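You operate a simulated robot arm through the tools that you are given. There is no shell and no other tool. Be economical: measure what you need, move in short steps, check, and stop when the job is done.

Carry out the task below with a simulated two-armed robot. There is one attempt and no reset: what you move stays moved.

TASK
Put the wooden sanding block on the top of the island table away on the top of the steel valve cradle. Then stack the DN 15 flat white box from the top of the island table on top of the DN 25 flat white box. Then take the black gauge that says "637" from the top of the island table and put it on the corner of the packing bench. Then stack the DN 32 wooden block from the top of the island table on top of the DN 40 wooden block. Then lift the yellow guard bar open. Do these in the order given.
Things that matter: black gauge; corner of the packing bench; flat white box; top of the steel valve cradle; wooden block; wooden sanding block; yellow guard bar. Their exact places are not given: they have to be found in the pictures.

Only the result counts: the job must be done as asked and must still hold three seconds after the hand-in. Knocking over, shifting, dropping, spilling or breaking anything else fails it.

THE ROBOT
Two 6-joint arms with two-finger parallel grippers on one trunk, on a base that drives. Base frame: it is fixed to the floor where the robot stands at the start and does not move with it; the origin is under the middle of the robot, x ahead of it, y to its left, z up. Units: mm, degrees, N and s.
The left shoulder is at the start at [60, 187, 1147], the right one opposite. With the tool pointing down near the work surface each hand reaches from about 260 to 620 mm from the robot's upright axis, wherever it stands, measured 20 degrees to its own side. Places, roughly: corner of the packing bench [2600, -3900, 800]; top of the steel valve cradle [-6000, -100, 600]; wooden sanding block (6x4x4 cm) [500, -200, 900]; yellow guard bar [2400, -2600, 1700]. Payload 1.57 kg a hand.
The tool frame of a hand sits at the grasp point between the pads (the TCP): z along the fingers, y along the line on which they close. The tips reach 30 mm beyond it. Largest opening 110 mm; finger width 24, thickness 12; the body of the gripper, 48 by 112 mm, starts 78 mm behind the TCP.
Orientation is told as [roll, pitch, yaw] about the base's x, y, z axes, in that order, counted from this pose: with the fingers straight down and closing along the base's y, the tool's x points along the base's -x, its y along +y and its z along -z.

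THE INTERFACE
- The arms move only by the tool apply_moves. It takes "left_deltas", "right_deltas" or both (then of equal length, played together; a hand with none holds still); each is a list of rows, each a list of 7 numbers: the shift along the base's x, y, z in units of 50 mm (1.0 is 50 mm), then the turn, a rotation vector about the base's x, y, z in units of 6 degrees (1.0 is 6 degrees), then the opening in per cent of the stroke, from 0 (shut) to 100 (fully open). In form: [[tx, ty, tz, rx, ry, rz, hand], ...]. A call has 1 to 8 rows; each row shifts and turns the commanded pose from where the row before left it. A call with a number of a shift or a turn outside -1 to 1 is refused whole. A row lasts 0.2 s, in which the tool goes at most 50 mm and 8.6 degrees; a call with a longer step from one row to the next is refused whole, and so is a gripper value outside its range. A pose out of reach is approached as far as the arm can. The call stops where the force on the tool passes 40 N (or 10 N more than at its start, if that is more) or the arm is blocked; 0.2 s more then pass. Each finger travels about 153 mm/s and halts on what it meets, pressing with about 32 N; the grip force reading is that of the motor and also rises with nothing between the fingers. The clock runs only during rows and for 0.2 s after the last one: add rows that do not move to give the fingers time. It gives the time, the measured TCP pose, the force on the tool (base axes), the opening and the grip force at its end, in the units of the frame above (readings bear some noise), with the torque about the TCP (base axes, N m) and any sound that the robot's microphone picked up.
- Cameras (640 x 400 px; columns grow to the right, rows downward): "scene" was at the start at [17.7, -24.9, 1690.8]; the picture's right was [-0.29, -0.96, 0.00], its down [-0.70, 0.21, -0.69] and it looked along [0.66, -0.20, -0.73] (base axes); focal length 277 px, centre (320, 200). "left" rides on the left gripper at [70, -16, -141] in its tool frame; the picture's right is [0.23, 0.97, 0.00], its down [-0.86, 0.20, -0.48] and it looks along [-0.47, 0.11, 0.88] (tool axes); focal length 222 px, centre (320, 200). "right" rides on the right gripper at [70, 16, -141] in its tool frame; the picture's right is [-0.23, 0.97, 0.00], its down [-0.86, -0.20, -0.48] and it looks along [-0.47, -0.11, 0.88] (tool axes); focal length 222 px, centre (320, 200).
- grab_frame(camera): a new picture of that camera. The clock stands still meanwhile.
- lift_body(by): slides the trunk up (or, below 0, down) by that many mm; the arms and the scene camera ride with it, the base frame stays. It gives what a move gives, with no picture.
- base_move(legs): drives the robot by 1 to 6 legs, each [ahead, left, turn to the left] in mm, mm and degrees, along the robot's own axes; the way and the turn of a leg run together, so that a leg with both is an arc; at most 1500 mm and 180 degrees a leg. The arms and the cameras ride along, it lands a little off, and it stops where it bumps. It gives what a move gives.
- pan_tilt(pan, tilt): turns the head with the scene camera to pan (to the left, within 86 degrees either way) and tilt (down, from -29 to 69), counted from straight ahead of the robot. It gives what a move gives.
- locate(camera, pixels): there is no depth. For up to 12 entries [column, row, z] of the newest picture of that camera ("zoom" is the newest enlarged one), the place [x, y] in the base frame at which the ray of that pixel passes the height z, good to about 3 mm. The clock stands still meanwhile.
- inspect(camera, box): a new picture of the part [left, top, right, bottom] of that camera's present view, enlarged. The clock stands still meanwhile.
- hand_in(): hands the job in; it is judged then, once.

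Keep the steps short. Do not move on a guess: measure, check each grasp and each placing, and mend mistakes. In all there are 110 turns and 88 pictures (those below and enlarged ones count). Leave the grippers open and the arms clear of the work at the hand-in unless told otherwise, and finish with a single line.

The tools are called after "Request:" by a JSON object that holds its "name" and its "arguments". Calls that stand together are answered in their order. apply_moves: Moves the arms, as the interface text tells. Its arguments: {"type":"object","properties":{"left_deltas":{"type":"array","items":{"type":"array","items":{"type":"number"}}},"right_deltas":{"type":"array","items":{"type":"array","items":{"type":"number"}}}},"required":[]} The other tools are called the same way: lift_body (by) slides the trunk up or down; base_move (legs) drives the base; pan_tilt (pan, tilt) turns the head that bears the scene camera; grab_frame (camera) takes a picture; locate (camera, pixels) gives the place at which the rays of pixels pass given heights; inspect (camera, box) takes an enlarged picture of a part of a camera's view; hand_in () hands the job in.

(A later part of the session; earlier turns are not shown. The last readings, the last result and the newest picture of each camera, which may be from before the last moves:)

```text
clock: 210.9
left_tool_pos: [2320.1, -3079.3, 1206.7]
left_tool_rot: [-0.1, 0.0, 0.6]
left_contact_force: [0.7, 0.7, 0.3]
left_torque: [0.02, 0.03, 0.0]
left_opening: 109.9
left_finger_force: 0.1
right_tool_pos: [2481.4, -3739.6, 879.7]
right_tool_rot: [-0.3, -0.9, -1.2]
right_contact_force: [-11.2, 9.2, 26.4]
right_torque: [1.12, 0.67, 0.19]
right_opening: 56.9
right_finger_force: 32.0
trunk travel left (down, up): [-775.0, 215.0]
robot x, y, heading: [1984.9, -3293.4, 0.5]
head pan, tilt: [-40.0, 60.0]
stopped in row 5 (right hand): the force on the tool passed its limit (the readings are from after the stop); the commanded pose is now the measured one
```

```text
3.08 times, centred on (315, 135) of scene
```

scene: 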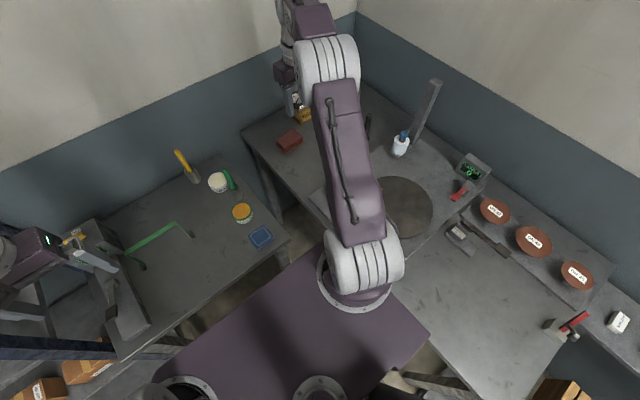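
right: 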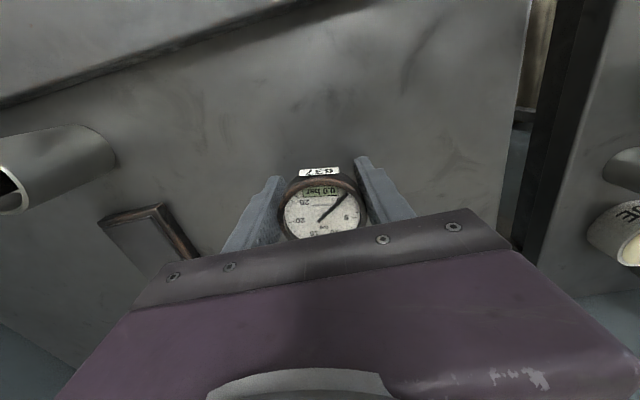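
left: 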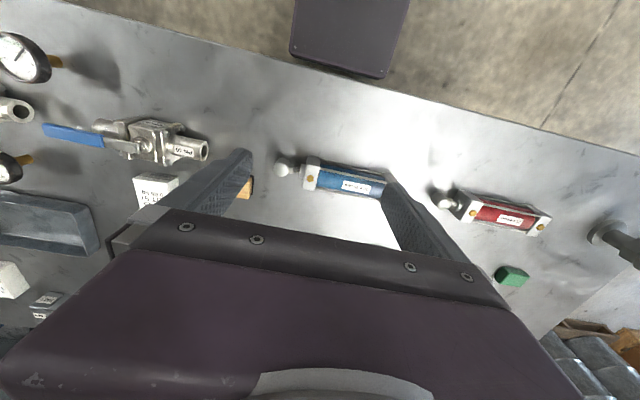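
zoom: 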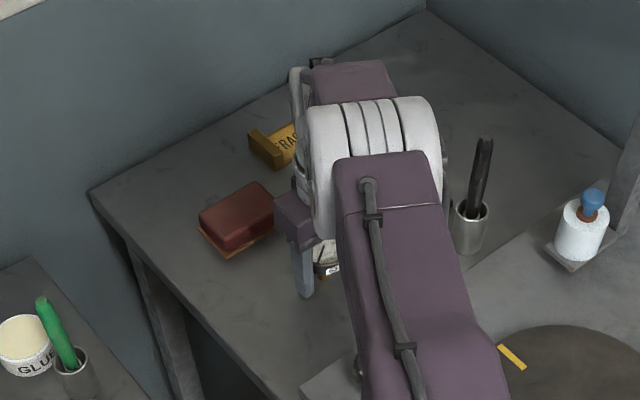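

Both agree the bench top is at z ≈ 838, so the stem has just touched down. The dial seems to have tipped slightly in the pads, so I'll lift a little and compare.

Request:
{"name": "apply_moves", "arguments": {"right_deltas": [[0, 0, 0.16, 0, 0, 0, 35], [0, 0, 0, 0, 0, 0, 35]]}}

Request:
{"name": "inspect", "arguments": {"camera": "right", "box": [220, 140, 420, 265]}}

```text
clock: 211.5
left_tool_pos: [2322.4, -3081.1, 1205.6]
left_tool_rot: [0.0, 0.0, 0.7]
left_contact_force: [0.0, 0.8, -0.2]
left_torque: [0.02, -0.04, 0.02]
left_opening: 109.8
left_finger_force: 0.0
right_tool_pos: [2484.9, -3741.9, 884.6]
right_tool_rot: [-0.2, -0.7, -1.3]
right_contact_force: [0.6, 0.2, -1.1]
right_torque: [-0.01, -0.03, 0.0]
right_opening: 56.7
right_finger_force: 31.9
trunk travel left (down, up): [-775.0, 215.0]
robot x, y, heading: [1984.3, -3291.9, 0.6]
head pan, tilt: [-40.0, 60.0]
```

```text
3.20 times, centred on (320, 202) of right
```

zoom: 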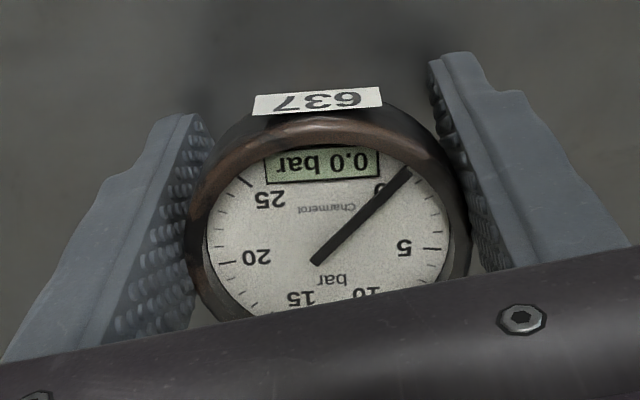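

The gauge slid a little up in the pads but looks nearly level. I'll lower in small steps to a light touch.

Request:
{"name": "apply_moves", "arguments": {"right_deltas": [[0, 0, -0.04, 0, 0, 0, 35], [0, 0, 0, 0, 0, 0, 35]]}}

Request:
{"name": "apply_moves", "arguments": {"right_deltas": [[0, 0, -0.04, 0, 0, 0, 35], [0, 0, 0, 0, 0, 0, 35]]}}

```text
clock: 212.1
left_tool_pos: [2323.0, -3082.0, 1205.6]
left_tool_rot: [0.0, 0.0, 0.7]
left_contact_force: [-1.1, -0.6, 0.1]
left_torque: [-0.01, -0.01, 0.02]
left_opening: 110.0
left_finger_force: 0.0
right_tool_pos: [2484.1, -3742.8, 882.4]
right_tool_rot: [-0.1, -0.7, -1.5]
right_contact_force: [-0.1, -0.2, -2.0]
right_torque: [0.0, 0.01, 0.0]
right_opening: 57.0
right_finger_force: 31.7
trunk travel left (down, up): [-775.0, 215.0]
robot x, y, heading: [1981.8, -3297.3, 0.7]
head pan, tilt: [-40.0, 60.0]
```

```text
clock: 212.7
left_tool_pos: [2322.7, -3081.3, 1205.5]
left_tool_rot: [0.0, 0.0, 0.7]
left_contact_force: [0.3, 0.8, 0.0]
left_torque: [0.0, 0.0, 0.0]
left_opening: 110.1
left_finger_force: 0.0
right_tool_pos: [2483.8, -3742.7, 880.9]
right_tool_rot: [-0.2, -0.8, -1.4]
right_contact_force: [-0.7, -0.6, 0.9]
right_torque: [0.08, 0.07, 0.0]
right_opening: 56.7
right_finger_force: 31.7
trunk travel left (down, up): [-775.0, 215.0]
robot x, y, heading: [1985.1, -3292.0, 0.8]
head pan, tilt: [-40.0, 60.0]
```

It just touches at 880.9. One more mm, then I'll open slowly.

Request:
{"name": "apply_moves", "arguments": {"right_deltas": [[0, 0, -0.02, 0, 0, 0, 35], [0, 0, 0, 0, 0, 0, 52], [0, 0, 0, 0, 0, 0, 54], [0, 0, 0, 0, 0, 0, 58], [0, 0, 0, 0, 0, 0, 66], [0, 0, 0, 0, 0, 0, 75], [0, 0, 0, 0, 0, 0, 75]]}}

Request:
{"name": "grab_frame", "arguments": {"camera": "right"}}

```text
clock: 214.3
left_tool_pos: [2321.5, -3081.4, 1206.5]
left_tool_rot: [0.0, 0.0, 0.6]
left_contact_force: [-0.2, 0.4, -0.4]
left_torque: [-0.01, -0.01, -0.02]
left_opening: 110.1
left_finger_force: 0.1
right_tool_pos: [2483.6, -3741.5, 880.2]
right_tool_rot: [-0.2, -0.9, -1.3]
right_contact_force: [0.7, -5.0, 15.5]
right_torque: [0.51, 0.14, 0.0]
right_opening: 78.0
right_finger_force: 0.1
trunk travel left (down, up): [-775.0, 215.0]
robot x, y, heading: [1988.4, -3294.3, 0.8]
head pan, tilt: [-40.0, 60.0]
```

```text
28 pictures are left
```

right: 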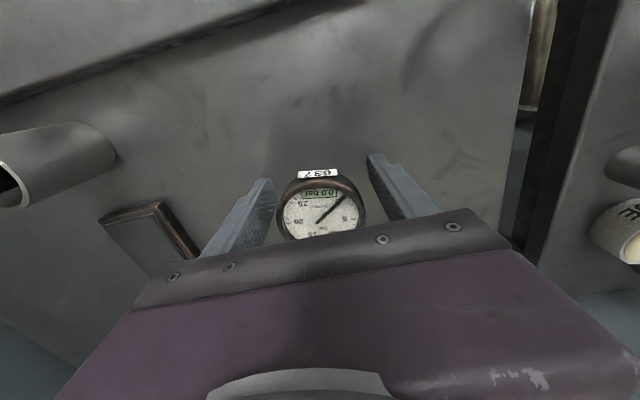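

The remaining force is a fingertip resting on the bench (top at z ≈ 850). The gauge stands free between the fingers. I'll rise straight up and look.

Request:
{"name": "apply_moves", "arguments": {"right_deltas": [[0, 0, 0.3, 0, 0, 0, 75], [0, 0, 0.5, 0, 0, 0, 75], [0, 0, 0.8, 0, 0, 0, 75], [0, 0, 0.8, 0, 0, 0, 75], [0, 0, 0.8, 0, 0, 0, 75], [0, 0, 0.8, 0, 0, 0, 75]]}}

Request:
{"name": "grab_frame", "arguments": {"camera": "right"}}

```text
clock: 215.7
left_tool_pos: [2324.8, -3081.6, 1205.3]
left_tool_rot: [0.1, 0.0, 0.6]
left_contact_force: [0.3, 0.4, -0.7]
left_torque: [0.02, -0.01, 0.01]
left_opening: 110.0
left_finger_force: 0.1
right_tool_pos: [2483.2, -3740.0, 1076.3]
right_tool_rot: [-0.2, -0.8, -1.4]
right_contact_force: [-0.7, 0.5, -0.1]
right_torque: [0.01, 0.04, 0.02]
right_opening: 82.4
right_finger_force: 0.0
trunk travel left (down, up): [-775.0, 215.0]
robot x, y, heading: [1982.7, -3293.9, 0.6]
head pan, tilt: [-40.0, 60.0]
```

```text
27 pictures are left
```

right: 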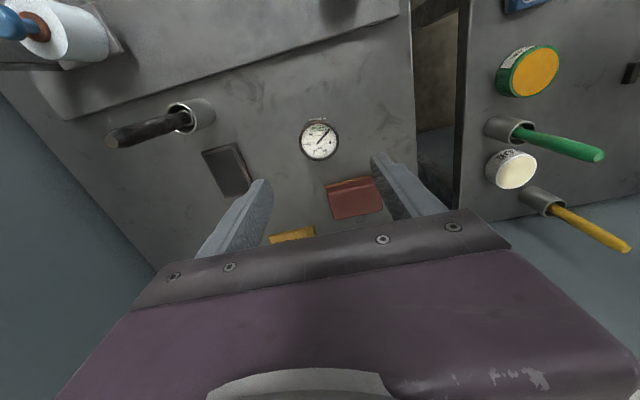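

The gauge stands upright, clear of the other things. I'll raise and retract the right arm, back out, turn to face +y and drive towards the island table's back side to look.

Request:
{"name": "apply_moves", "arguments": {"right_deltas": [[0, 0, 0.8, 0, 0, 0, 75], [0, 0, 0.8, 0, 0, 0, 75], [-0.5, 0.75, 0, 0, 0, 0, 100], [-0.5, 0.75, 0, 0, 0, 0, 100], [-0.5, 0.75, 0, 0, 0, 0, 100], [-0.5, 0.75, 0, 0, 0, 0, 100], [-0.5, 0.75, 0, 0, 0, 0, 100]]}}

Request:
{"name": "base_move", "arguments": {"legs": [[-500, 0, 0], [0, 0, 89.4], [1500, 0, 0], [300, 0, 0]]}}

Request:
{"name": "pan_tilt", "arguments": {"pan": 0, "tilt": 25}}

Request:
{"name": "grab_frame", "arguments": {"camera": "scene"}}

```text
clock: 217.3
left_tool_pos: [2321.7, -3081.3, 1207.2]
left_tool_rot: [-0.1, 0.0, 0.7]
left_contact_force: [0.2, -0.2, 0.0]
left_torque: [-0.01, -0.01, 0.01]
left_opening: 109.9
left_finger_force: 0.1
right_tool_pos: [2355.0, -3550.4, 1161.2]
right_tool_rot: [-0.3, -0.9, -1.4]
right_contact_force: [0.4, 0.5, 0.0]
right_torque: [-0.01, -0.03, 0.01]
right_opening: 110.0
right_finger_force: 0.0
trunk travel left (down, up): [-775.0, 215.0]
robot x, y, heading: [1983.4, -3294.1, 0.8]
head pan, tilt: [-40.0, 60.0]
```

```text
clock: 232.6
left_tool_pos: [1191.3, -1203.4, 1205.7]
left_tool_rot: [0.0, 0.0, 93.3]
left_contact_force: [0.5, -0.8, 0.1]
left_torque: [0.02, 0.05, -0.02]
left_opening: 110.0
left_finger_force: 0.1
right_tool_pos: [1658.4, -1146.6, 1160.0]
right_tool_rot: [-0.2, -0.8, 91.3]
right_contact_force: [1.1, 0.1, -0.1]
right_torque: [-0.01, 0.03, 0.01]
right_opening: 110.0
right_finger_force: 0.0
trunk travel left (down, up): [-775.0, 215.0]
robot x, y, heading: [1419.4, -1531.3, 93.5]
head pan, tilt: [-40.0, 60.0]
```

```text
clock: 233.7
left_tool_pos: [1191.1, -1201.5, 1206.5]
left_tool_rot: [0.0, 0.0, 93.3]
left_contact_force: [0.1, 0.5, 0.1]
left_torque: [-0.04, 0.0, -0.01]
left_opening: 110.4
left_finger_force: 0.0
right_tool_pos: [1660.4, -1145.9, 1159.8]
right_tool_rot: [-0.3, -0.8, 91.3]
right_contact_force: [0.2, -0.4, 0.3]
right_torque: [0.0, 0.01, -0.02]
right_opening: 110.2
right_finger_force: 0.1
trunk travel left (down, up): [-775.0, 215.0]
robot x, y, heading: [1419.2, -1531.4, 93.4]
head pan, tilt: [0.0, 25.0]
```

```text
26 pictures are left
```

scene: 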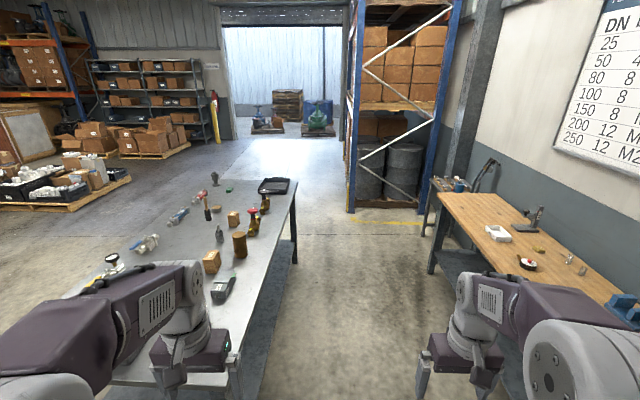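

The aisle looks wide enough. Measuring both edges and the DN 32 block at (233,218).

Request:
{"name": "locate", "arguments": {"camera": "scene", "pixels": [[298, 182, 850], [268, 262, 850], [238, 350, 850], [438, 203, 850], [475, 245, 850], [520, 300, 850], [431, 272, 0], [525, 365, 200], [233, 214, 900], [233, 226, 850]]}}

Request:
{"name": "inspect", "arguments": {"camera": "scene", "box": [180, 170, 320, 270]}}

```text
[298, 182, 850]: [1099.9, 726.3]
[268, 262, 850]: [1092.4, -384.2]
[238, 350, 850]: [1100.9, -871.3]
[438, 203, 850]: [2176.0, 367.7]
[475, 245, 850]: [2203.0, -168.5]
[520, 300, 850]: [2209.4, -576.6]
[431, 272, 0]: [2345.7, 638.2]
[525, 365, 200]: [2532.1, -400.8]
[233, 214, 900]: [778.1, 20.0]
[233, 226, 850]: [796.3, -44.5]
```

```text
4.00 times, centred on (250, 220) of scene
```

zoom: 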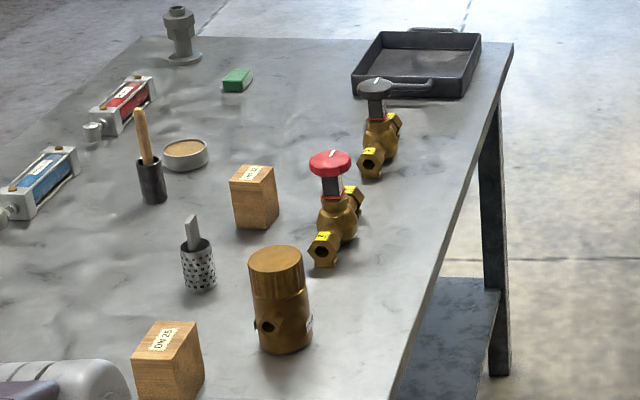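

Aisle: table back edge x = 1100, wooden bench front x ≈ 2190. I'll go to about (1370,-220) facing the table (heading 180), so DN 32 lies ahead-right.

Request:
{"name": "base_move", "arguments": {"legs": [[0, -100, -3.4], [1310, 0, 0], [0, 0, 90]]}}

Request:
{"name": "pan_tilt", "arguments": {"pan": -20, "tilt": 50}}

Request:
{"name": "grab_frame", "arguments": {"camera": "scene"}}

```text
clock: 244.9
left_tool_pos: [1178.9, -400.4, 1206.0]
left_tool_rot: [0.0, 0.0, 179.7]
left_contact_force: [-0.3, 0.5, -0.5]
left_torque: [0.01, -0.01, 0.01]
left_opening: 110.0
left_finger_force: 0.0
right_tool_pos: [1151.9, 69.3, 1159.4]
right_tool_rot: [-0.2, -0.8, 177.7]
right_contact_force: [-0.3, -0.7, -0.4]
right_torque: [0.01, 0.0, -0.03]
right_opening: 110.1
right_finger_force: 0.1
trunk travel left (down, up): [-775.0, 215.0]
robot x, y, heading: [1522.3, -190.1, 179.8]
head pan, tilt: [0.0, 25.0]
```

```text
clock: 245.8
left_tool_pos: [1178.7, -401.2, 1204.9]
left_tool_rot: [0.0, 0.0, 179.8]
left_contact_force: [-0.9, 0.1, 0.4]
left_torque: [0.02, -0.01, 0.03]
left_opening: 109.9
left_finger_force: 0.2
right_tool_pos: [1152.0, 70.4, 1159.5]
right_tool_rot: [-0.2, -0.8, 177.6]
right_contact_force: [-0.1, 0.3, 0.1]
right_torque: [0.01, 0.0, 0.01]
right_opening: 110.2
right_finger_force: 0.1
trunk travel left (down, up): [-775.0, 215.0]
robot x, y, heading: [1520.7, -197.0, 179.8]
head pan, tilt: [-20.0, 50.0]
```

```text
24 pictures are left
```

scene: 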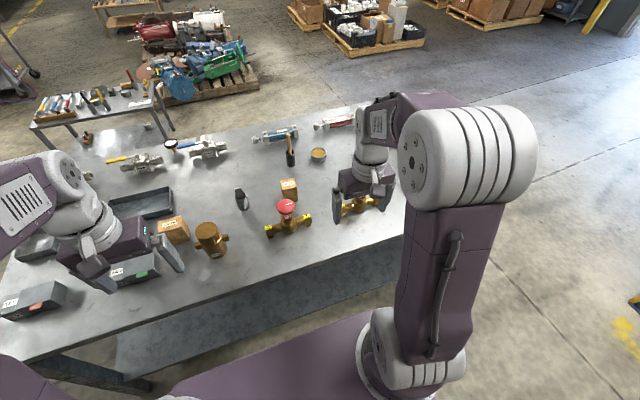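

Request:
{"name": "inspect", "arguments": {"camera": "scene", "box": [240, 165, 336, 245]}}

```text
5.00 times, centred on (288, 205) of scene
```

zoom: 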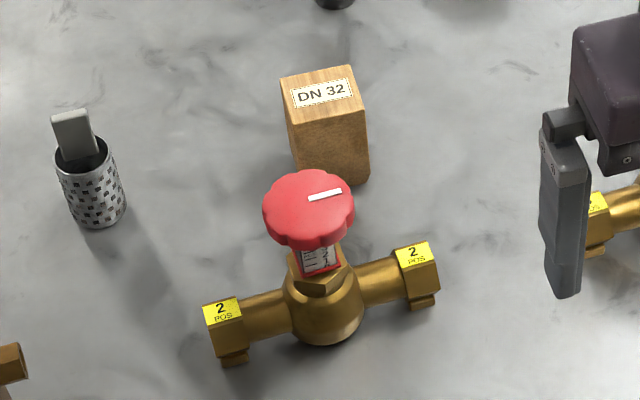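

Request:
{"name": "locate", "arguments": {"camera": "zoom", "pixels": [[369, 184, 850], [366, 113, 900], [366, 113, 910], [366, 113, 920], [281, 78, 910], [351, 65, 910], [291, 124, 910], [308, 200, 960], [308, 200, 980], [322, 310, 870], [225, 345, 850], [427, 300, 850]]}}

```text
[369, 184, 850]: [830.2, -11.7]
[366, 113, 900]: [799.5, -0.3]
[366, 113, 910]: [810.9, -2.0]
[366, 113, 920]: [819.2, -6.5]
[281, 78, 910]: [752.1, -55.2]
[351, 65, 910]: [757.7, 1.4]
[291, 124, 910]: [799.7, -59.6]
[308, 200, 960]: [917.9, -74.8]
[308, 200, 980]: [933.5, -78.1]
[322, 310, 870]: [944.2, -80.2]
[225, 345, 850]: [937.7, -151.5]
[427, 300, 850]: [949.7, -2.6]
```

DN 32: top ≈ z 930, footprint ≈ 50×54 centred near (800,-33), turned about -8°. The red handwheel is at (925,-76), z ≈ 980, clear of the hand's path if I come straight down. Driving ahead 150 mm and positioning the hand above.

Request:
{"name": "base_move", "arguments": {"legs": [[152, 0, 0]]}}

Request:
{"name": "apply_moves", "arguments": {"right_deltas": [[-0.8, -0.41, 0, 0, 0, -0.5, 100], [-0.8, -0.41, 0, 0, 0, -0.4, 100], [-0.8, -0.41, 0, 0, 0, 0, 100], [-0.8, -0.41, 0, 0, 0, 0, 100], [-0.8, -0.41, 0, 0, 0, 0, 100], [0, 0, 0, 0, 0, 0, 100]]}}

Request:
{"name": "grab_frame", "arguments": {"camera": "right"}}

```text
clock: 247.2
left_tool_pos: [1030.9, -401.0, 1206.8]
left_tool_rot: [0.0, -0.2, 179.8]
left_contact_force: [0.1, -0.1, 0.4]
left_torque: [0.0, 0.02, 0.02]
left_opening: 109.9
left_finger_force: 0.0
right_tool_pos: [1002.0, 68.6, 1161.0]
right_tool_rot: [-0.2, -0.8, 178.0]
right_contact_force: [-0.1, 0.7, -0.6]
right_torque: [0.04, 0.02, -0.02]
right_opening: 110.1
right_finger_force: 0.1
trunk travel left (down, up): [-775.0, 215.0]
robot x, y, heading: [1368.9, -193.6, 179.8]
head pan, tilt: [-20.0, 50.0]
```

```text
clock: 248.6
left_tool_pos: [1029.6, -401.5, 1206.0]
left_tool_rot: [0.0, 0.0, 179.9]
left_contact_force: [-0.8, -0.2, 0.3]
left_torque: [0.0, 0.0, 0.0]
left_opening: 110.1
left_finger_force: 0.1
right_tool_pos: [801.4, -33.6, 1159.9]
right_tool_rot: [-0.1, -0.6, 172.4]
right_contact_force: [0.7, 0.1, 0.5]
right_torque: [-0.04, -0.02, 0.0]
right_opening: 110.2
right_finger_force: 0.1
trunk travel left (down, up): [-775.0, 215.0]
robot x, y, heading: [1368.8, -189.4, 179.9]
head pan, tilt: [-20.0, 50.0]
```

```text
22 pictures are left
```

right: 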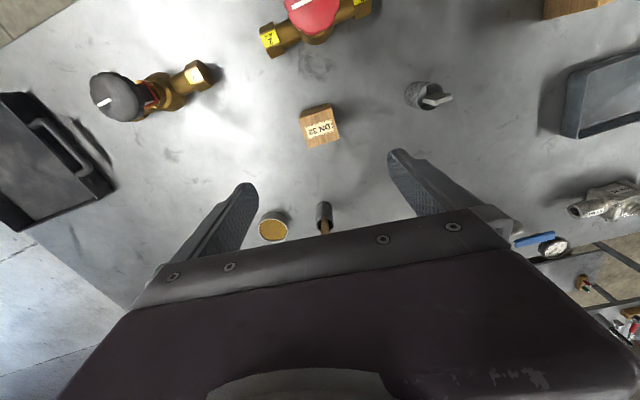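

Request:
{"name": "locate", "arguments": {"camera": "right", "pixels": [[299, 114, 930], [334, 106, 930], [341, 138, 930], [307, 146, 930], [320, 126, 920], [320, 126, 930]]}}

```text
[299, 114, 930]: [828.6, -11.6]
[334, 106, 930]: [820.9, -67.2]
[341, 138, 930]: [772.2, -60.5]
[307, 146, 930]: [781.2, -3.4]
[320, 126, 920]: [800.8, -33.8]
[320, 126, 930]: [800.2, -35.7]
```

Centre (800,-36), turn -8°, agreeing. I'll lower in two stages to z ≈ 905.

Request:
{"name": "apply_moves", "arguments": {"right_deltas": [[0, -0.03, -0.9, 0, 0, 0, 100], [0, 0, -0.9, 0, 0, 0, 100], [0, 0, -0.9, 0, 0, 0, 100], [0, 0, -0.5, 0, 0, 0, 100], [0, 0, 0, 0, 0, 0, 100]]}}

Request:
{"name": "inspect", "arguments": {"camera": "scene", "box": [200, 150, 400, 275]}}

```text
clock: 249.8
left_tool_pos: [1027.8, -400.6, 1204.5]
left_tool_rot: [0.0, 0.1, 180.0]
left_contact_force: [0.9, 0.1, -0.9]
left_torque: [0.01, 0.01, -0.01]
left_opening: 109.8
left_finger_force: 0.2
right_tool_pos: [800.5, -34.9, 999.4]
right_tool_rot: [-0.2, -0.8, 172.5]
right_contact_force: [0.5, 0.4, 0.5]
right_torque: [-0.01, 0.0, 0.0]
right_opening: 109.9
right_finger_force: 0.1
trunk travel left (down, up): [-775.0, 215.0]
robot x, y, heading: [1372.8, -194.0, 179.7]
head pan, tilt: [-20.0, 50.0]
```

```text
3.20 times, centred on (300, 212) of scene
```

zoom: 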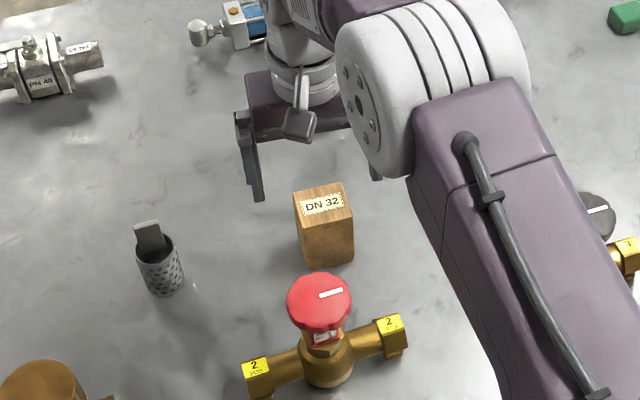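

All clear. Lower to 905 and close, then lift.

Request:
{"name": "apply_moves", "arguments": {"right_deltas": [[0, 0, -0.9, 0, 0, 0, 100], [0, 0, -0.9, 0, 0, 0, 100], [0, 0, -0.06, 0, 0, 0, 100], [0, 0, 0, 0, 0, 0, 70], [0, 0, 0, 0, 0, 0, 40], [0, 0, 0, 0, 0, 0, 25], [0, 0, 0, 0, 0, 0, 25]]}}

Request:
{"name": "apply_moves", "arguments": {"right_deltas": [[0, 0, 0.5, 0, 0, 0, 25], [0, 0, 0.9, 0, 0, 0, 25], [0, 0, 0.9, 0, 0, 0, 25], [0, 0, 0.9, 0, 0, 0, 25], [0, 0, 0.9, 0, 0, 0, 25], [0, 0, 0.9, 0, 0, 0, 25], [0, 0, 0.9, 0, 0, 0, 25]]}}

Request:
{"name": "grab_frame", "arguments": {"camera": "right"}}

```text
clock: 251.4
left_tool_pos: [1028.4, -401.4, 1205.2]
left_tool_rot: [0.0, 0.0, 180.0]
left_contact_force: [0.4, -0.3, -0.5]
left_torque: [-0.01, 0.0, 0.0]
left_opening: 110.1
left_finger_force: 0.1
right_tool_pos: [800.9, -34.1, 907.1]
right_tool_rot: [-0.2, -0.9, 172.5]
right_contact_force: [0.4, 0.7, 0.7]
right_torque: [-0.04, 0.03, -0.01]
right_opening: 54.8
right_finger_force: 31.7
trunk travel left (down, up): [-775.0, 215.0]
robot x, y, heading: [1371.0, -192.2, 180.0]
head pan, tilt: [-20.0, 50.0]
```

```text
clock: 253.0
left_tool_pos: [1027.4, -401.1, 1205.9]
left_tool_rot: [0.0, 0.2, 180.0]
left_contact_force: [0.0, -0.1, 0.4]
left_torque: [-0.04, 0.01, 0.0]
left_opening: 110.1
left_finger_force: 0.1
right_tool_pos: [804.4, -34.3, 1200.2]
right_tool_rot: [-0.4, -0.5, 172.5]
right_contact_force: [0.6, -0.3, -1.0]
right_torque: [-0.01, 0.01, 0.01]
right_opening: 54.6
right_finger_force: 32.1
trunk travel left (down, up): [-775.0, 215.0]
robot x, y, heading: [1369.9, -191.4, 180.0]
head pan, tilt: [-20.0, 50.0]
```

```text
20 pictures are left
```

right: 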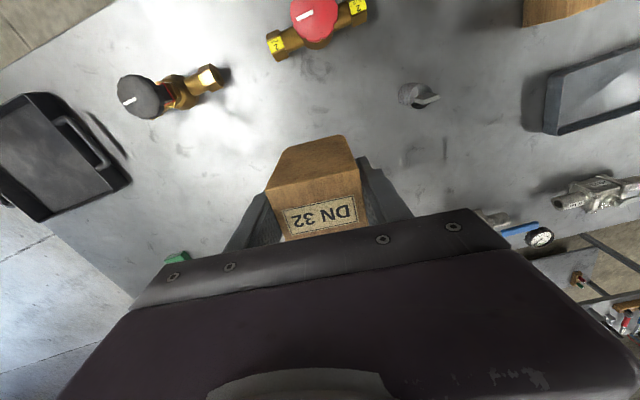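

DN 32 is held at 55 mm. I'll retract it and drive round to the right side of the table, at about (460,-1430), facing +y.

Request:
{"name": "apply_moves", "arguments": {"right_deltas": [[0.8, 0.4, 0, 0, 0, 0, 25], [0.8, 0.4, 0, 0, 0, 0, 25], [0.8, 0.4, 0, 0, 0, 0, 25], [0.8, 0.4, 0, 0, 0, 0, 25], [0.8, 0.4, 0, 0, 0, 0, 25], [0, 0, 0, 0, 0, 0, 25]]}}

Request:
{"name": "base_move", "arguments": {"legs": [[-150, 0, 0], [0, 0, -90], [-1260, 0, 0], [0, 1060, 0]]}}

Request:
{"name": "pan_tilt", "arguments": {"pan": 0, "tilt": 50}}

Request:
{"name": "grab_frame", "arguments": {"camera": "scene"}}

```text
clock: 254.4
left_tool_pos: [1026.2, -401.3, 1206.2]
left_tool_rot: [0.0, 0.0, 179.9]
left_contact_force: [-0.5, -0.2, -0.1]
left_torque: [-0.01, -0.06, 0.0]
left_opening: 110.2
left_finger_force: 0.1
right_tool_pos: [998.5, 63.4, 1203.5]
right_tool_rot: [-0.2, -0.7, 172.5]
right_contact_force: [-0.2, 0.3, -1.3]
right_torque: [0.01, 0.0, 0.0]
right_opening: 54.8
right_finger_force: 31.7
trunk travel left (down, up): [-775.0, 215.0]
robot x, y, heading: [1368.5, -190.8, 179.8]
head pan, tilt: [-20.0, 50.0]
```

```text
clock: 270.7
left_tool_pos: [245.9, -1130.1, 1205.2]
left_tool_rot: [0.0, 0.0, 90.3]
left_contact_force: [-0.6, 0.4, -0.3]
left_torque: [0.01, 0.0, 0.0]
left_opening: 110.3
left_finger_force: 0.1
right_tool_pos: [711.1, -1096.1, 1203.3]
right_tool_rot: [-0.2, -0.8, 83.0]
right_contact_force: [0.3, -1.4, -1.0]
right_torque: [0.0, -0.02, -0.03]
right_opening: 54.5
right_finger_force: 32.3
trunk travel left (down, up): [-775.0, 215.0]
robot x, y, heading: [456.3, -1469.7, 90.3]
head pan, tilt: [-20.0, 50.0]
```

```text
clock: 271.6
left_tool_pos: [245.0, -1129.0, 1206.7]
left_tool_rot: [0.1, 0.1, 90.3]
left_contact_force: [-0.7, -0.1, 0.6]
left_torque: [0.03, -0.01, 0.02]
left_opening: 110.1
left_finger_force: 0.0
right_tool_pos: [709.7, -1096.0, 1203.0]
right_tool_rot: [-0.1, -0.9, 82.9]
right_contact_force: [0.2, 0.1, -1.1]
right_torque: [0.01, 0.0, 0.02]
right_opening: 54.4
right_finger_force: 31.7
trunk travel left (down, up): [-775.0, 215.0]
robot x, y, heading: [456.5, -1469.8, 90.2]
head pan, tilt: [0.0, 50.0]
```

```text
19 pictures are left
```

scene: 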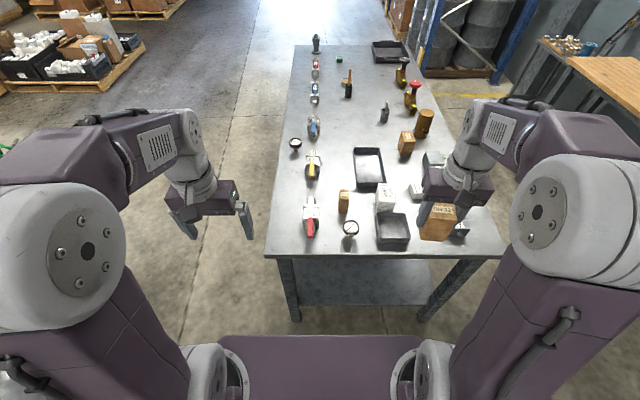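

Ahead 180 mm, then measure the DN 40 block.

Request:
{"name": "base_move", "arguments": {"legs": [[180, 0, 0]]}}

Request:
{"name": "inspect", "arguments": {"camera": "scene", "box": [290, 190, 450, 290]}}

```text
clock: 273.1
left_tool_pos: [243.3, -954.5, 1206.7]
left_tool_rot: [0.0, -0.2, 90.4]
left_contact_force: [0.6, -0.1, 0.0]
left_torque: [0.02, 0.0, -0.01]
left_opening: 109.8
left_finger_force: 0.1
right_tool_pos: [710.1, -921.1, 1203.7]
right_tool_rot: [-0.2, -0.9, 82.9]
right_contact_force: [-0.3, -1.0, -0.7]
right_torque: [0.03, 0.01, 0.02]
right_opening: 54.5
right_finger_force: 31.4
trunk travel left (down, up): [-775.0, 215.0]
robot x, y, heading: [456.0, -1288.9, 90.3]
head pan, tilt: [0.0, 50.0]
```

```text
4.00 times, centred on (370, 240) of scene
```

zoom: 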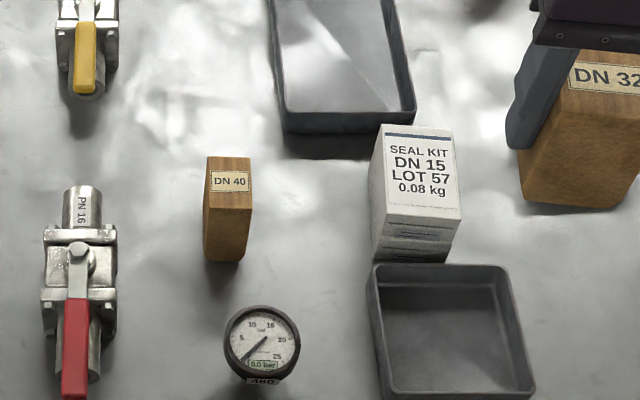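

Request:
{"name": "locate", "arguments": {"camera": "zoom", "pixels": [[243, 261, 850], [207, 256, 850], [251, 208, 910], [251, 208, 920], [251, 208, 930], [205, 207, 910], [205, 207, 920], [205, 207, 930], [208, 157, 920], [251, 158, 920], [262, 340, 890], [208, 157, 930]]}}

```text
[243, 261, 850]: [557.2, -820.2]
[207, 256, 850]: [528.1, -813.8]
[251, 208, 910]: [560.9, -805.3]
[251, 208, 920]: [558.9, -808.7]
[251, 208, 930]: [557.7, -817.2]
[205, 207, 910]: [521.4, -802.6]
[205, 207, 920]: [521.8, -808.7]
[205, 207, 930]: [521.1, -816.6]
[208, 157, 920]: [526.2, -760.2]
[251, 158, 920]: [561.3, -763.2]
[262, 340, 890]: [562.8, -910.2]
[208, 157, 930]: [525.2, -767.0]
```

DN 40: top z ≈ 928, centre ≈ (541,-789). I'll bring DN 32 above it and lower to z ≈ 1024 (block bottom ≈ 967).

Request:
{"name": "apply_moves", "arguments": {"right_deltas": [[-0.676, 0.528, 0, 0, 0, 0.4, 25], [-0.676, 0.528, 0, 0, 0, 0, 25], [-0.676, 0.528, 0, 0, 0, 0, 25], [-0.676, 0.528, 0, 0, 0, 0, 25], [-0.676, 0.528, 0, 0, 0, 0, 25], [0, 0, -0.9, 0, 0, 0, 25], [0, 0, -0.9, 0, 0, 0, 25], [0, 0, -0.9, 0, 0, 0, 25]]}}

Request:
{"name": "apply_moves", "arguments": {"right_deltas": [[0, 0, -0.9, 0, 0, 0, 25], [0, 0, 0, 0, 0, 0, 25]]}}

Request:
{"name": "inspect", "arguments": {"camera": "scene", "box": [290, 180, 418, 260]}}

Request:
{"name": "grab_frame", "arguments": {"camera": "right"}}

```text
clock: 274.9
left_tool_pos: [242.7, -949.6, 1207.1]
left_tool_rot: [0.0, 0.0, 90.3]
left_contact_force: [-0.6, -0.3, -0.2]
left_torque: [0.0, -0.02, 0.0]
left_opening: 110.3
left_finger_force: 0.1
right_tool_pos: [541.4, -784.6, 1064.1]
right_tool_rot: [-0.2, -0.8, 85.3]
right_contact_force: [-0.3, 0.2, -1.2]
right_torque: [0.02, -0.02, 0.01]
right_opening: 54.8
right_finger_force: 31.9
trunk travel left (down, up): [-775.0, 215.0]
robot x, y, heading: [456.2, -1289.1, 90.6]
head pan, tilt: [0.0, 50.0]
```

```text
clock: 275.4
left_tool_pos: [243.3, -951.7, 1205.6]
left_tool_rot: [0.0, 0.1, 90.3]
left_contact_force: [0.3, -0.3, -0.4]
left_torque: [0.0, -0.01, 0.0]
left_opening: 110.3
left_finger_force: 0.1
right_tool_pos: [542.5, -787.1, 1018.6]
right_tool_rot: [-0.2, -0.8, 85.4]
right_contact_force: [-0.1, -0.4, -1.0]
right_torque: [-0.02, -0.01, 0.02]
right_opening: 54.6
right_finger_force: 32.1
trunk travel left (down, up): [-775.0, 215.0]
robot x, y, heading: [455.0, -1293.4, 90.2]
head pan, tilt: [0.0, 50.0]
```

```text
5.00 times, centred on (354, 220) of scene
```

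zoom: 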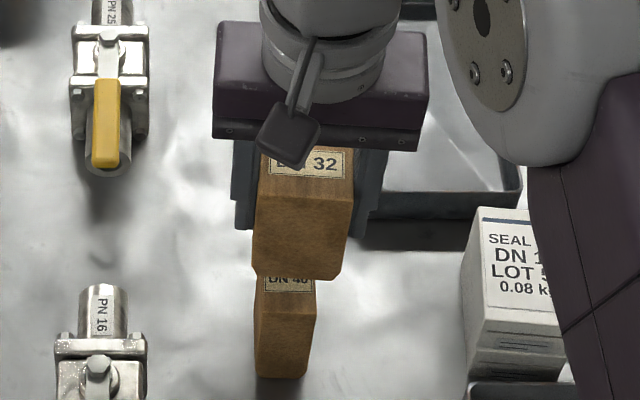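

```text
16 pictures are left
```

right: 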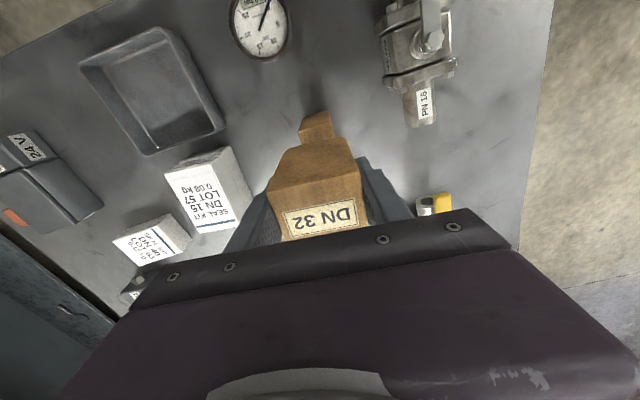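

Compare the held block's bottom edge (253..341, 274) with the DN 40's top sides (255..316, 292).

Request:
{"name": "locate", "arguments": {"camera": "zoom", "pixels": [[253, 268, 962], [333, 279, 962], [342, 268, 962], [256, 300, 928], [316, 300, 928], [257, 375, 850], [307, 378, 850]]}}

Request:
{"name": "locate", "arguments": {"camera": "right", "pixels": [[303, 118, 928], [330, 112, 928], [299, 135, 928], [337, 138, 928]]}}

```text
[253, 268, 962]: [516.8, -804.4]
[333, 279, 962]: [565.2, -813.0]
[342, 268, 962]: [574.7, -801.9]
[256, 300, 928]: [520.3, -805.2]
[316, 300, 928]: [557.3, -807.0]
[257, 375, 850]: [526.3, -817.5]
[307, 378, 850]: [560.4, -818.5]
```

```text
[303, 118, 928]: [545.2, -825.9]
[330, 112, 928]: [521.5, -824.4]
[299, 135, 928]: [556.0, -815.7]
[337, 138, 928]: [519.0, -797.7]
```

Shift by (-6,-3), then lower to just above contact.

Request:
{"name": "apply_moves", "arguments": {"right_deltas": [[-0.12, -0.06, -0.3, 0, 0, 0, 25], [0, 0, -0.2, 0, 0, 0, 25], [0, 0, -0.06, 0, 0, 0, 25], [0, 0, 0, 0, 0, 0, 25]]}}

Request:
{"name": "apply_moves", "arguments": {"right_deltas": [[0, 0, -0.05, 0, 0, 0, 25], [0, 0, 0, 0, 0, 0, 25]]}}

```text
clock: 276.4
left_tool_pos: [242.9, -952.6, 1205.5]
left_tool_rot: [0.0, 0.2, 90.4]
left_contact_force: [0.4, -0.4, 0.2]
left_torque: [0.0, 0.03, 0.01]
left_opening: 110.0
left_finger_force: 0.1
right_tool_pos: [535.4, -789.7, 992.5]
right_tool_rot: [-0.2, -0.8, 85.3]
right_contact_force: [0.4, 0.0, -1.0]
right_torque: [-0.02, -0.01, -0.01]
right_opening: 54.6
right_finger_force: 32.0
trunk travel left (down, up): [-775.0, 215.0]
robot x, y, heading: [455.6, -1293.5, 90.3]
head pan, tilt: [0.0, 50.0]
```

```text
clock: 277.1
left_tool_pos: [242.9, -952.7, 1206.1]
left_tool_rot: [0.0, 0.0, 90.3]
left_contact_force: [0.7, 0.4, 0.6]
left_torque: [0.02, -0.03, -0.02]
left_opening: 109.9
left_finger_force: 0.1
right_tool_pos: [534.2, -789.6, 992.3]
right_tool_rot: [-0.1, -1.0, 85.3]
right_contact_force: [2.0, 1.5, 11.2]
right_torque: [0.18, -0.18, 0.02]
right_opening: 54.6
right_finger_force: 31.8
trunk travel left (down, up): [-775.0, 215.0]
robot x, y, heading: [454.6, -1289.9, 90.3]
head pan, tilt: [0.0, 50.0]
```

Contact at 992; the torque suggests DN 40's centre is about (+6,+8) mm from the hand. I'll lift 3 mm, shift (+4,+4), touch again and look.

Request:
{"name": "apply_moves", "arguments": {"right_deltas": [[0, 0, 0.08, 0, 0, 0, 25], [0.08, 0.08, 0, 0, 0, 0, 25], [0, 0, -0.06, 0, 0, 0, 25], [0, 0, 0, 0, 0, 0, 25]]}}

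Request:
{"name": "inspect", "arguments": {"camera": "scene", "box": [300, 190, 396, 260]}}

```text
clock: 278.1
left_tool_pos: [242.9, -951.8, 1206.5]
left_tool_rot: [0.0, 0.1, 90.2]
left_contact_force: [0.0, -0.1, -0.5]
left_torque: [-0.04, -0.03, 0.0]
left_opening: 109.9
left_finger_force: 0.1
right_tool_pos: [537.3, -785.8, 992.3]
right_tool_rot: [-0.2, -0.7, 85.3]
right_contact_force: [0.3, -0.3, -1.8]
right_torque: [0.01, -0.01, -0.04]
right_opening: 54.4
right_finger_force: 32.7
trunk travel left (down, up): [-775.0, 215.0]
robot x, y, heading: [454.6, -1292.3, 90.1]
head pan, tilt: [0.0, 50.0]
```

```text
5.71 times, centred on (348, 225) of scene
```

zoom: 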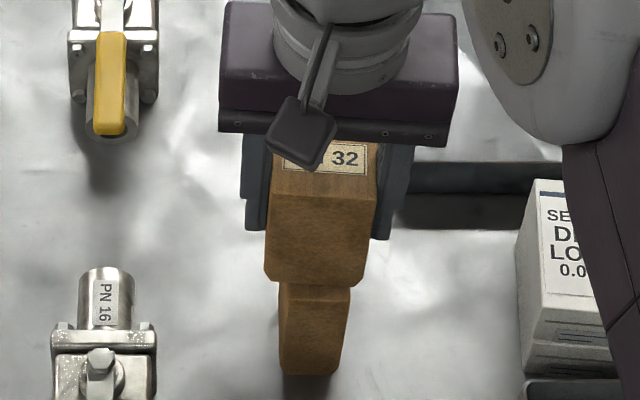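

Nicely centred now. I'll touch down and open slowly.

Request:
{"name": "apply_moves", "arguments": {"right_deltas": [[0, 0, -0.03, 0, 0, 0, 25], [0, 0, 0, 0, 0, 0, 25]]}}

```text
clock: 278.6
left_tool_pos: [243.1, -952.2, 1205.7]
left_tool_rot: [0.0, 0.0, 90.4]
left_contact_force: [0.6, 0.0, 0.6]
left_torque: [-0.01, 0.01, -0.01]
left_opening: 110.0
left_finger_force: 0.1
right_tool_pos: [538.3, -786.6, 992.7]
right_tool_rot: [-0.3, -0.9, 85.3]
right_contact_force: [0.3, 0.3, 3.5]
right_torque: [0.05, 0.06, -0.01]
right_opening: 54.2
right_finger_force: 32.4
trunk travel left (down, up): [-775.0, 215.0]
robot x, y, heading: [458.4, -1287.8, 90.3]
head pan, tilt: [0.0, 50.0]
```

Request:
{"name": "apply_moves", "arguments": {"right_deltas": [[0, 0, -0.01, 0, 0, 0, 25], [0, 0, 0, 0, 0, 0, 50], [0, 0, 0, 0, 0, 0, 55], [0, 0, 0, 0, 0, 0, 65], [0, 0, 0, 0, 0, 0, 75], [0, 0, 0, 0, 0, 0, 75], [0, 0, 0.5, 0, 0, 0, 75], [0, 0, 0.9, 0, 0, 0, 75]]}}

Request:
{"name": "apply_moves", "arguments": {"right_deltas": [[0, 0, 0.9, 0, 0, 0, 75], [0, 0, 0.9, 0, 0, 0, 75], [0, 0, 0.9, 0, 0, 0, 100], [0.5, -0.6, 0, 0, 0, 0, 100], [0.5, -0.6, 0, 0, 0, 0, 100], [0.5, -0.6, 0, 0, 0, 0, 100]]}}

Request:
{"name": "inspect", "arguments": {"camera": "scene", "box": [290, 180, 450, 280]}}

```text
clock: 280.4
left_tool_pos: [244.7, -953.2, 1206.3]
left_tool_rot: [0.0, 0.0, 90.3]
left_contact_force: [0.6, -0.1, -0.9]
left_torque: [0.02, 0.01, 0.01]
left_opening: 110.0
left_finger_force: 0.0
right_tool_pos: [537.0, -785.2, 1063.1]
right_tool_rot: [-0.2, -0.8, 85.3]
right_contact_force: [-0.3, 0.1, 0.4]
right_torque: [0.02, 0.03, 0.0]
right_opening: 82.3
right_finger_force: 0.0
trunk travel left (down, up): [-775.0, 215.0]
robot x, y, heading: [455.8, -1290.1, 90.1]
head pan, tilt: [0.0, 50.0]
```

```text
clock: 281.9
left_tool_pos: [243.0, -952.0, 1205.7]
left_tool_rot: [0.0, 0.0, 90.4]
left_contact_force: [0.6, 0.4, 0.2]
left_torque: [0.06, -0.02, -0.02]
left_opening: 110.0
left_finger_force: 0.0
right_tool_pos: [613.6, -876.4, 1197.9]
right_tool_rot: [-0.2, -0.8, 85.3]
right_contact_force: [0.6, -0.3, -0.6]
right_torque: [0.05, 0.0, 0.03]
right_opening: 110.1
right_finger_force: 0.1
trunk travel left (down, up): [-775.0, 215.0]
robot x, y, heading: [455.3, -1290.8, 90.7]
head pan, tilt: [0.0, 50.0]
```

```text
4.00 times, centred on (370, 230) of scene
```

zoom: 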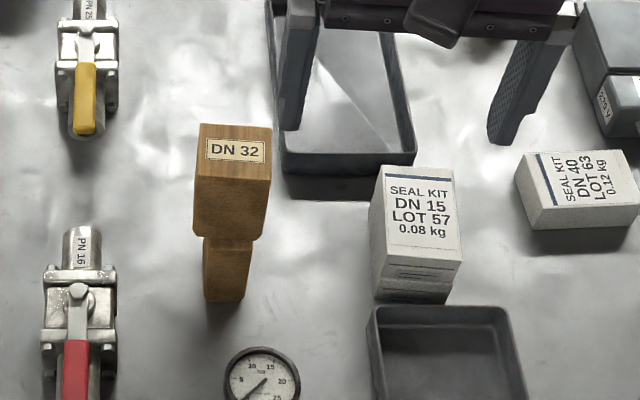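

DN 32 stands on DN 40. Last task: the yellow guard bar on the rack. I'll drive to about (1450,-2500), facing the rack, and look up.

Request:
{"name": "base_move", "arguments": {"legs": [[-300, 0, 0], [0, 0, -90.5], [1000, 0, 0], [0, -930, 0]]}}

Request:
{"name": "pan_tilt", "arguments": {"pan": 0, "tilt": 5}}

Request:
{"name": "grab_frame", "arguments": {"camera": "scene"}}

```text
clock: 296.9
left_tool_pos: [1778.3, -2316.8, 1205.9]
left_tool_rot: [-0.1, 0.0, -0.8]
left_contact_force: [0.3, 0.5, -0.5]
left_torque: [0.0, 0.01, -0.02]
left_opening: 110.0
left_finger_force: 0.1
right_tool_pos: [1848.3, -2688.3, 1198.1]
right_tool_rot: [-0.3, -0.8, -5.8]
right_contact_force: [-0.9, -0.1, 0.6]
right_torque: [0.01, 0.02, -0.01]
right_opening: 110.1
right_finger_force: 0.2
trunk travel left (down, up): [-775.0, 215.0]
robot x, y, heading: [1436.2, -2519.7, -0.6]
head pan, tilt: [0.0, 50.0]
```

```text
clock: 298.0
left_tool_pos: [1777.4, -2317.1, 1204.6]
left_tool_rot: [0.1, 0.1, -0.8]
left_contact_force: [1.0, 0.2, 0.6]
left_torque: [-0.01, -0.01, 0.0]
left_opening: 109.9
left_finger_force: 0.1
right_tool_pos: [1849.0, -2689.4, 1196.8]
right_tool_rot: [-0.1, -0.8, -5.8]
right_contact_force: [0.0, -0.5, 0.5]
right_torque: [0.0, 0.0, 0.02]
right_opening: 109.8
right_finger_force: 0.1
trunk travel left (down, up): [-775.0, 215.0]
robot x, y, heading: [1436.5, -2525.3, -0.6]
head pan, tilt: [0.0, 5.0]
```

```text
13 pictures are left
```

scene: 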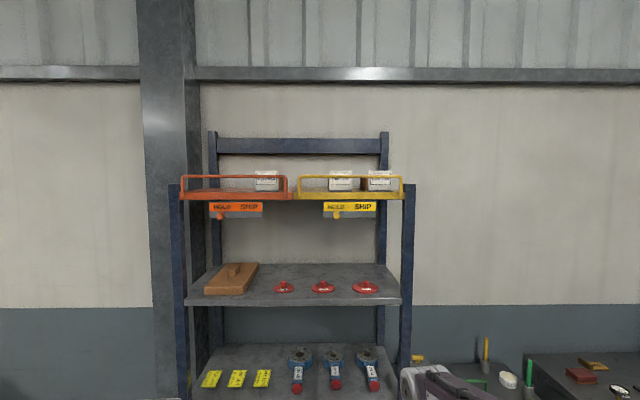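

Request:
{"name": "inspect", "arguments": {"camera": "scene", "box": [280, 160, 416, 235]}}

Request:
{"name": "locate", "arguments": {"camera": "scene", "pixels": [[297, 178, 1740], [403, 178, 1740], [297, 197, 1700], [403, 197, 1700], [400, 300, 1250], [187, 300, 1250]]}}

```text
4.71 times, centred on (348, 198) of scene
```

zoom: 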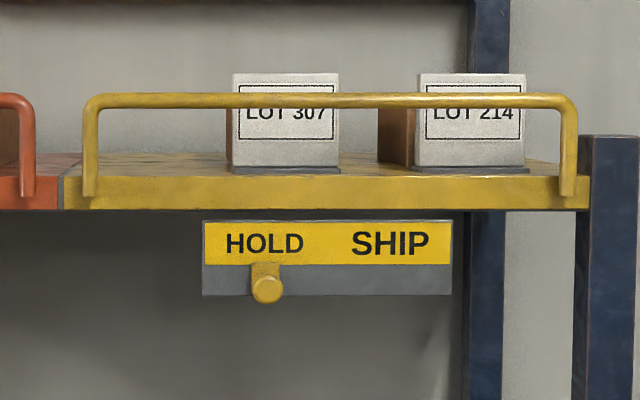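

```text
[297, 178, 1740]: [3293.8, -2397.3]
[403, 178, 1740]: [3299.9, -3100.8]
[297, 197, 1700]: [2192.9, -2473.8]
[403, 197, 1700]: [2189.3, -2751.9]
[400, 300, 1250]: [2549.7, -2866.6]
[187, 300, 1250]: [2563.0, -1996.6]
```

The bar's top rod is at z ≈ 1682, about y -2467..-2812. I'll raise the trunk by 200 for reach and a view from above, which also gives the depth by parallax.

Request:
{"name": "lift_body", "arguments": {"by": 200}}

Request:
{"name": "pan_tilt", "arguments": {"pan": -5, "tilt": 15}}

Request:
{"name": "inspect", "arguments": {"camera": "scene", "box": [240, 140, 420, 260]}}

```text
clock: 300.2
left_tool_pos: [1778.8, -2317.4, 1405.3]
left_tool_rot: [0.0, 0.1, -0.9]
left_contact_force: [-0.1, 0.0, -0.3]
left_torque: [-0.01, 0.04, -0.02]
left_opening: 110.0
left_finger_force: 0.0
right_tool_pos: [1848.8, -2688.8, 1398.2]
right_tool_rot: [-0.2, -0.8, -5.8]
right_contact_force: [-0.6, -0.3, -0.2]
right_torque: [0.0, -0.02, 0.01]
right_opening: 110.0
right_finger_force: 0.0
trunk travel left (down, up): [-975.0, 15.0]
robot x, y, heading: [1435.2, -2519.6, -0.9]
head pan, tilt: [0.0, 5.0]
```

```text
clock: 300.9
left_tool_pos: [1777.5, -2318.5, 1405.6]
left_tool_rot: [0.0, 0.1, -0.7]
left_contact_force: [-0.3, -0.5, -0.3]
left_torque: [-0.02, -0.05, 0.02]
left_opening: 110.2
left_finger_force: 0.0
right_tool_pos: [1847.8, -2689.1, 1397.8]
right_tool_rot: [-0.2, -0.8, -5.8]
right_contact_force: [0.1, -0.7, 0.4]
right_torque: [-0.04, 0.02, -0.02]
right_opening: 110.2
right_finger_force: 0.0
trunk travel left (down, up): [-975.0, 15.0]
robot x, y, heading: [1435.9, -2522.9, -0.7]
head pan, tilt: [-5.0, 15.0]
```

```text
3.33 times, centred on (330, 200) of scene
```

zoom: 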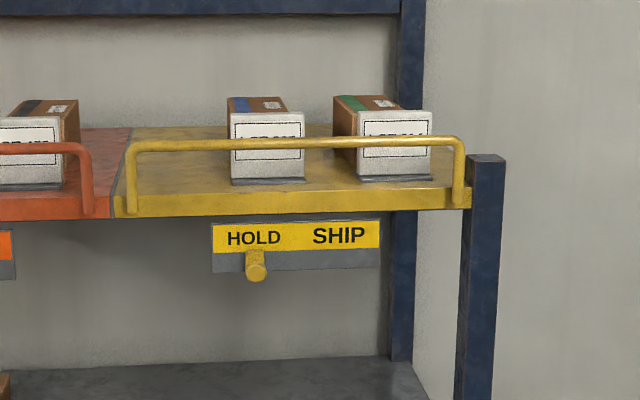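

Request:
{"name": "locate", "arguments": {"camera": "zoom", "pixels": [[290, 143, 1760], [290, 143, 1740], [290, 143, 1720], [140, 146, 1740], [455, 139, 1740], [180, 145, 1740], [268, 182, 1700], [400, 178, 1700], [130, 210, 1680], [460, 205, 1680], [255, 272, 1620], [290, 202, 1690]]}}

```text
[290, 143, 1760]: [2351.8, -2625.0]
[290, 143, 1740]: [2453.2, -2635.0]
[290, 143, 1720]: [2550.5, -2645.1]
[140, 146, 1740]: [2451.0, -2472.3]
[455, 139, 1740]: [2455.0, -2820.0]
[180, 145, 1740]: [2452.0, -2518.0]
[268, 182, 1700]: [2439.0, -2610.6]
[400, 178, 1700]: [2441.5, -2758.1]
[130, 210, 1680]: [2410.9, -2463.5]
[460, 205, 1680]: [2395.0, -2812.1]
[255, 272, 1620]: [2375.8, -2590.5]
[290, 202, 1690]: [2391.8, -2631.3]
```

The rod is at roughly x 2450-2480, z ≈ 1735, y -2470..-2820. I'll turn the right hand so its fingers point at the rack (+x) and close vertically, to grip the rod at y ≈ -2520, left of the LOT 307 box.

Request:
{"name": "apply_moves", "arguments": {"right_deltas": [[0, 0, 0, 0, 0, 0.97, 100], [0, 0, 0, 0.77, -0.77, -0.77, 100], [0, 0, 0, 0.77, -0.77, -0.77, 100], [0, 0, 0, 0.77, -0.77, -0.77, 100], [0, 0, 0, 0.77, -0.77, -0.77, 100], [0, 0, 0, 0.77, -0.77, -0.77, 100], [0, 0, 0, 0.77, -0.77, -0.77, 100], [0, 0, 0, 0.77, -0.77, -0.77, 100]]}}

Request:
{"name": "apply_moves", "arguments": {"right_deltas": [[0, 0, 0, 0.77, -0.77, -0.77, 100], [0, 0, 0, 0.77, -0.77, -0.77, 100], [0, 0, 0, 0.77, -0.77, -0.77, 100], [0, 0, 0, 0.77, -0.77, -0.77, 100], [0, 0, 0, 0.77, -0.77, -0.77, 100], [0, 0, 0, 0.77, -0.77, -0.77, 100], [0, 0, 0, 0.77, -0.77, -0.77, 100], [0, 0, 0, 0.77, -0.77, -0.77, 100]]}}

```text
clock: 302.7
left_tool_pos: [1778.7, -2318.4, 1405.2]
left_tool_rot: [0.0, 0.0, -0.8]
left_contact_force: [-0.1, 0.7, -0.3]
left_torque: [0.01, -0.01, 0.02]
left_opening: 109.8
left_finger_force: 0.0
right_tool_pos: [1847.5, -2689.5, 1398.2]
right_tool_rot: [41.5, -20.1, -42.1]
right_contact_force: [0.7, 0.2, 0.1]
right_torque: [0.0, -0.01, -0.02]
right_opening: 109.9
right_finger_force: 0.0
trunk travel left (down, up): [-975.0, 15.0]
robot x, y, heading: [1431.6, -2522.3, -1.0]
head pan, tilt: [-5.0, 15.0]
```

```text
clock: 304.5
left_tool_pos: [1777.4, -2319.8, 1405.6]
left_tool_rot: [0.2, 0.0, -0.8]
left_contact_force: [0.1, -0.8, -1.1]
left_torque: [0.02, -0.02, 0.04]
left_opening: 110.1
left_finger_force: 0.0
right_tool_pos: [1945.8, -2772.5, 1433.5]
right_tool_rot: [89.8, 0.2, -89.9]
right_contact_force: [-0.5, -1.0, -0.1]
right_torque: [0.0, -0.01, -0.01]
right_opening: 110.0
right_finger_force: 0.2
right hand out of reach, approached as far as the arm can: row 2, 3, 4, 5, 6, 7, 8
trunk travel left (down, up): [-975.0, 15.0]
robot x, y, heading: [1433.5, -2521.2, -0.8]
head pan, tilt: [-5.0, 15.0]
```

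Orientation is right, but the hand was pushed out to its minimum reach. I'll drive the base to about (1740,-2370), then raise the hand.

Request:
{"name": "base_move", "arguments": {"legs": [[0, 150, 0.8], [305, 0, 0]]}}

Request:
{"name": "apply_moves", "arguments": {"right_deltas": [[0, 0, 0.9, 0, 0, 0, 100], [0, 0, 0.9, 0, 0, 0, 100], [0, 0, 0.9, 0, 0, 0, 100], [0, 0, 0.9, 0, 0, 0, 100], [0, 0, 0.9, 0, 0, 0, 100], [0, 0, 0, 0, 0, 0, 100]]}}

```text
clock: 307.5
left_tool_pos: [2072.5, -2162.5, 1406.7]
left_tool_rot: [-0.1, -0.1, 0.0]
left_contact_force: [0.0, 0.9, 0.1]
left_torque: [-0.01, -0.01, -0.01]
left_opening: 110.1
left_finger_force: 0.0
right_tool_pos: [2246.7, -2612.0, 1435.7]
right_tool_rot: [89.9, 0.1, -89.2]
right_contact_force: [-0.8, -0.2, 0.3]
right_torque: [-0.05, 0.04, -0.02]
right_opening: 110.0
right_finger_force: 0.1
trunk travel left (down, up): [-975.0, 15.0]
robot x, y, heading: [1736.2, -2374.2, 0.2]
head pan, tilt: [-5.0, 15.0]
```

```text
clock: 308.9
left_tool_pos: [2073.9, -2162.5, 1405.5]
left_tool_rot: [0.0, 0.0, 0.0]
left_contact_force: [-0.7, -0.2, -0.5]
left_torque: [-0.03, 0.0, 0.01]
left_opening: 110.2
left_finger_force: 0.1
right_tool_pos: [2249.0, -2611.6, 1661.3]
right_tool_rot: [89.8, 0.0, -89.1]
right_contact_force: [0.0, -0.2, 0.0]
right_torque: [-0.03, 0.02, -0.02]
right_opening: 110.0
right_finger_force: 0.1
trunk travel left (down, up): [-975.0, 15.0]
robot x, y, heading: [1734.3, -2369.5, 0.3]
head pan, tilt: [-5.0, 15.0]
```

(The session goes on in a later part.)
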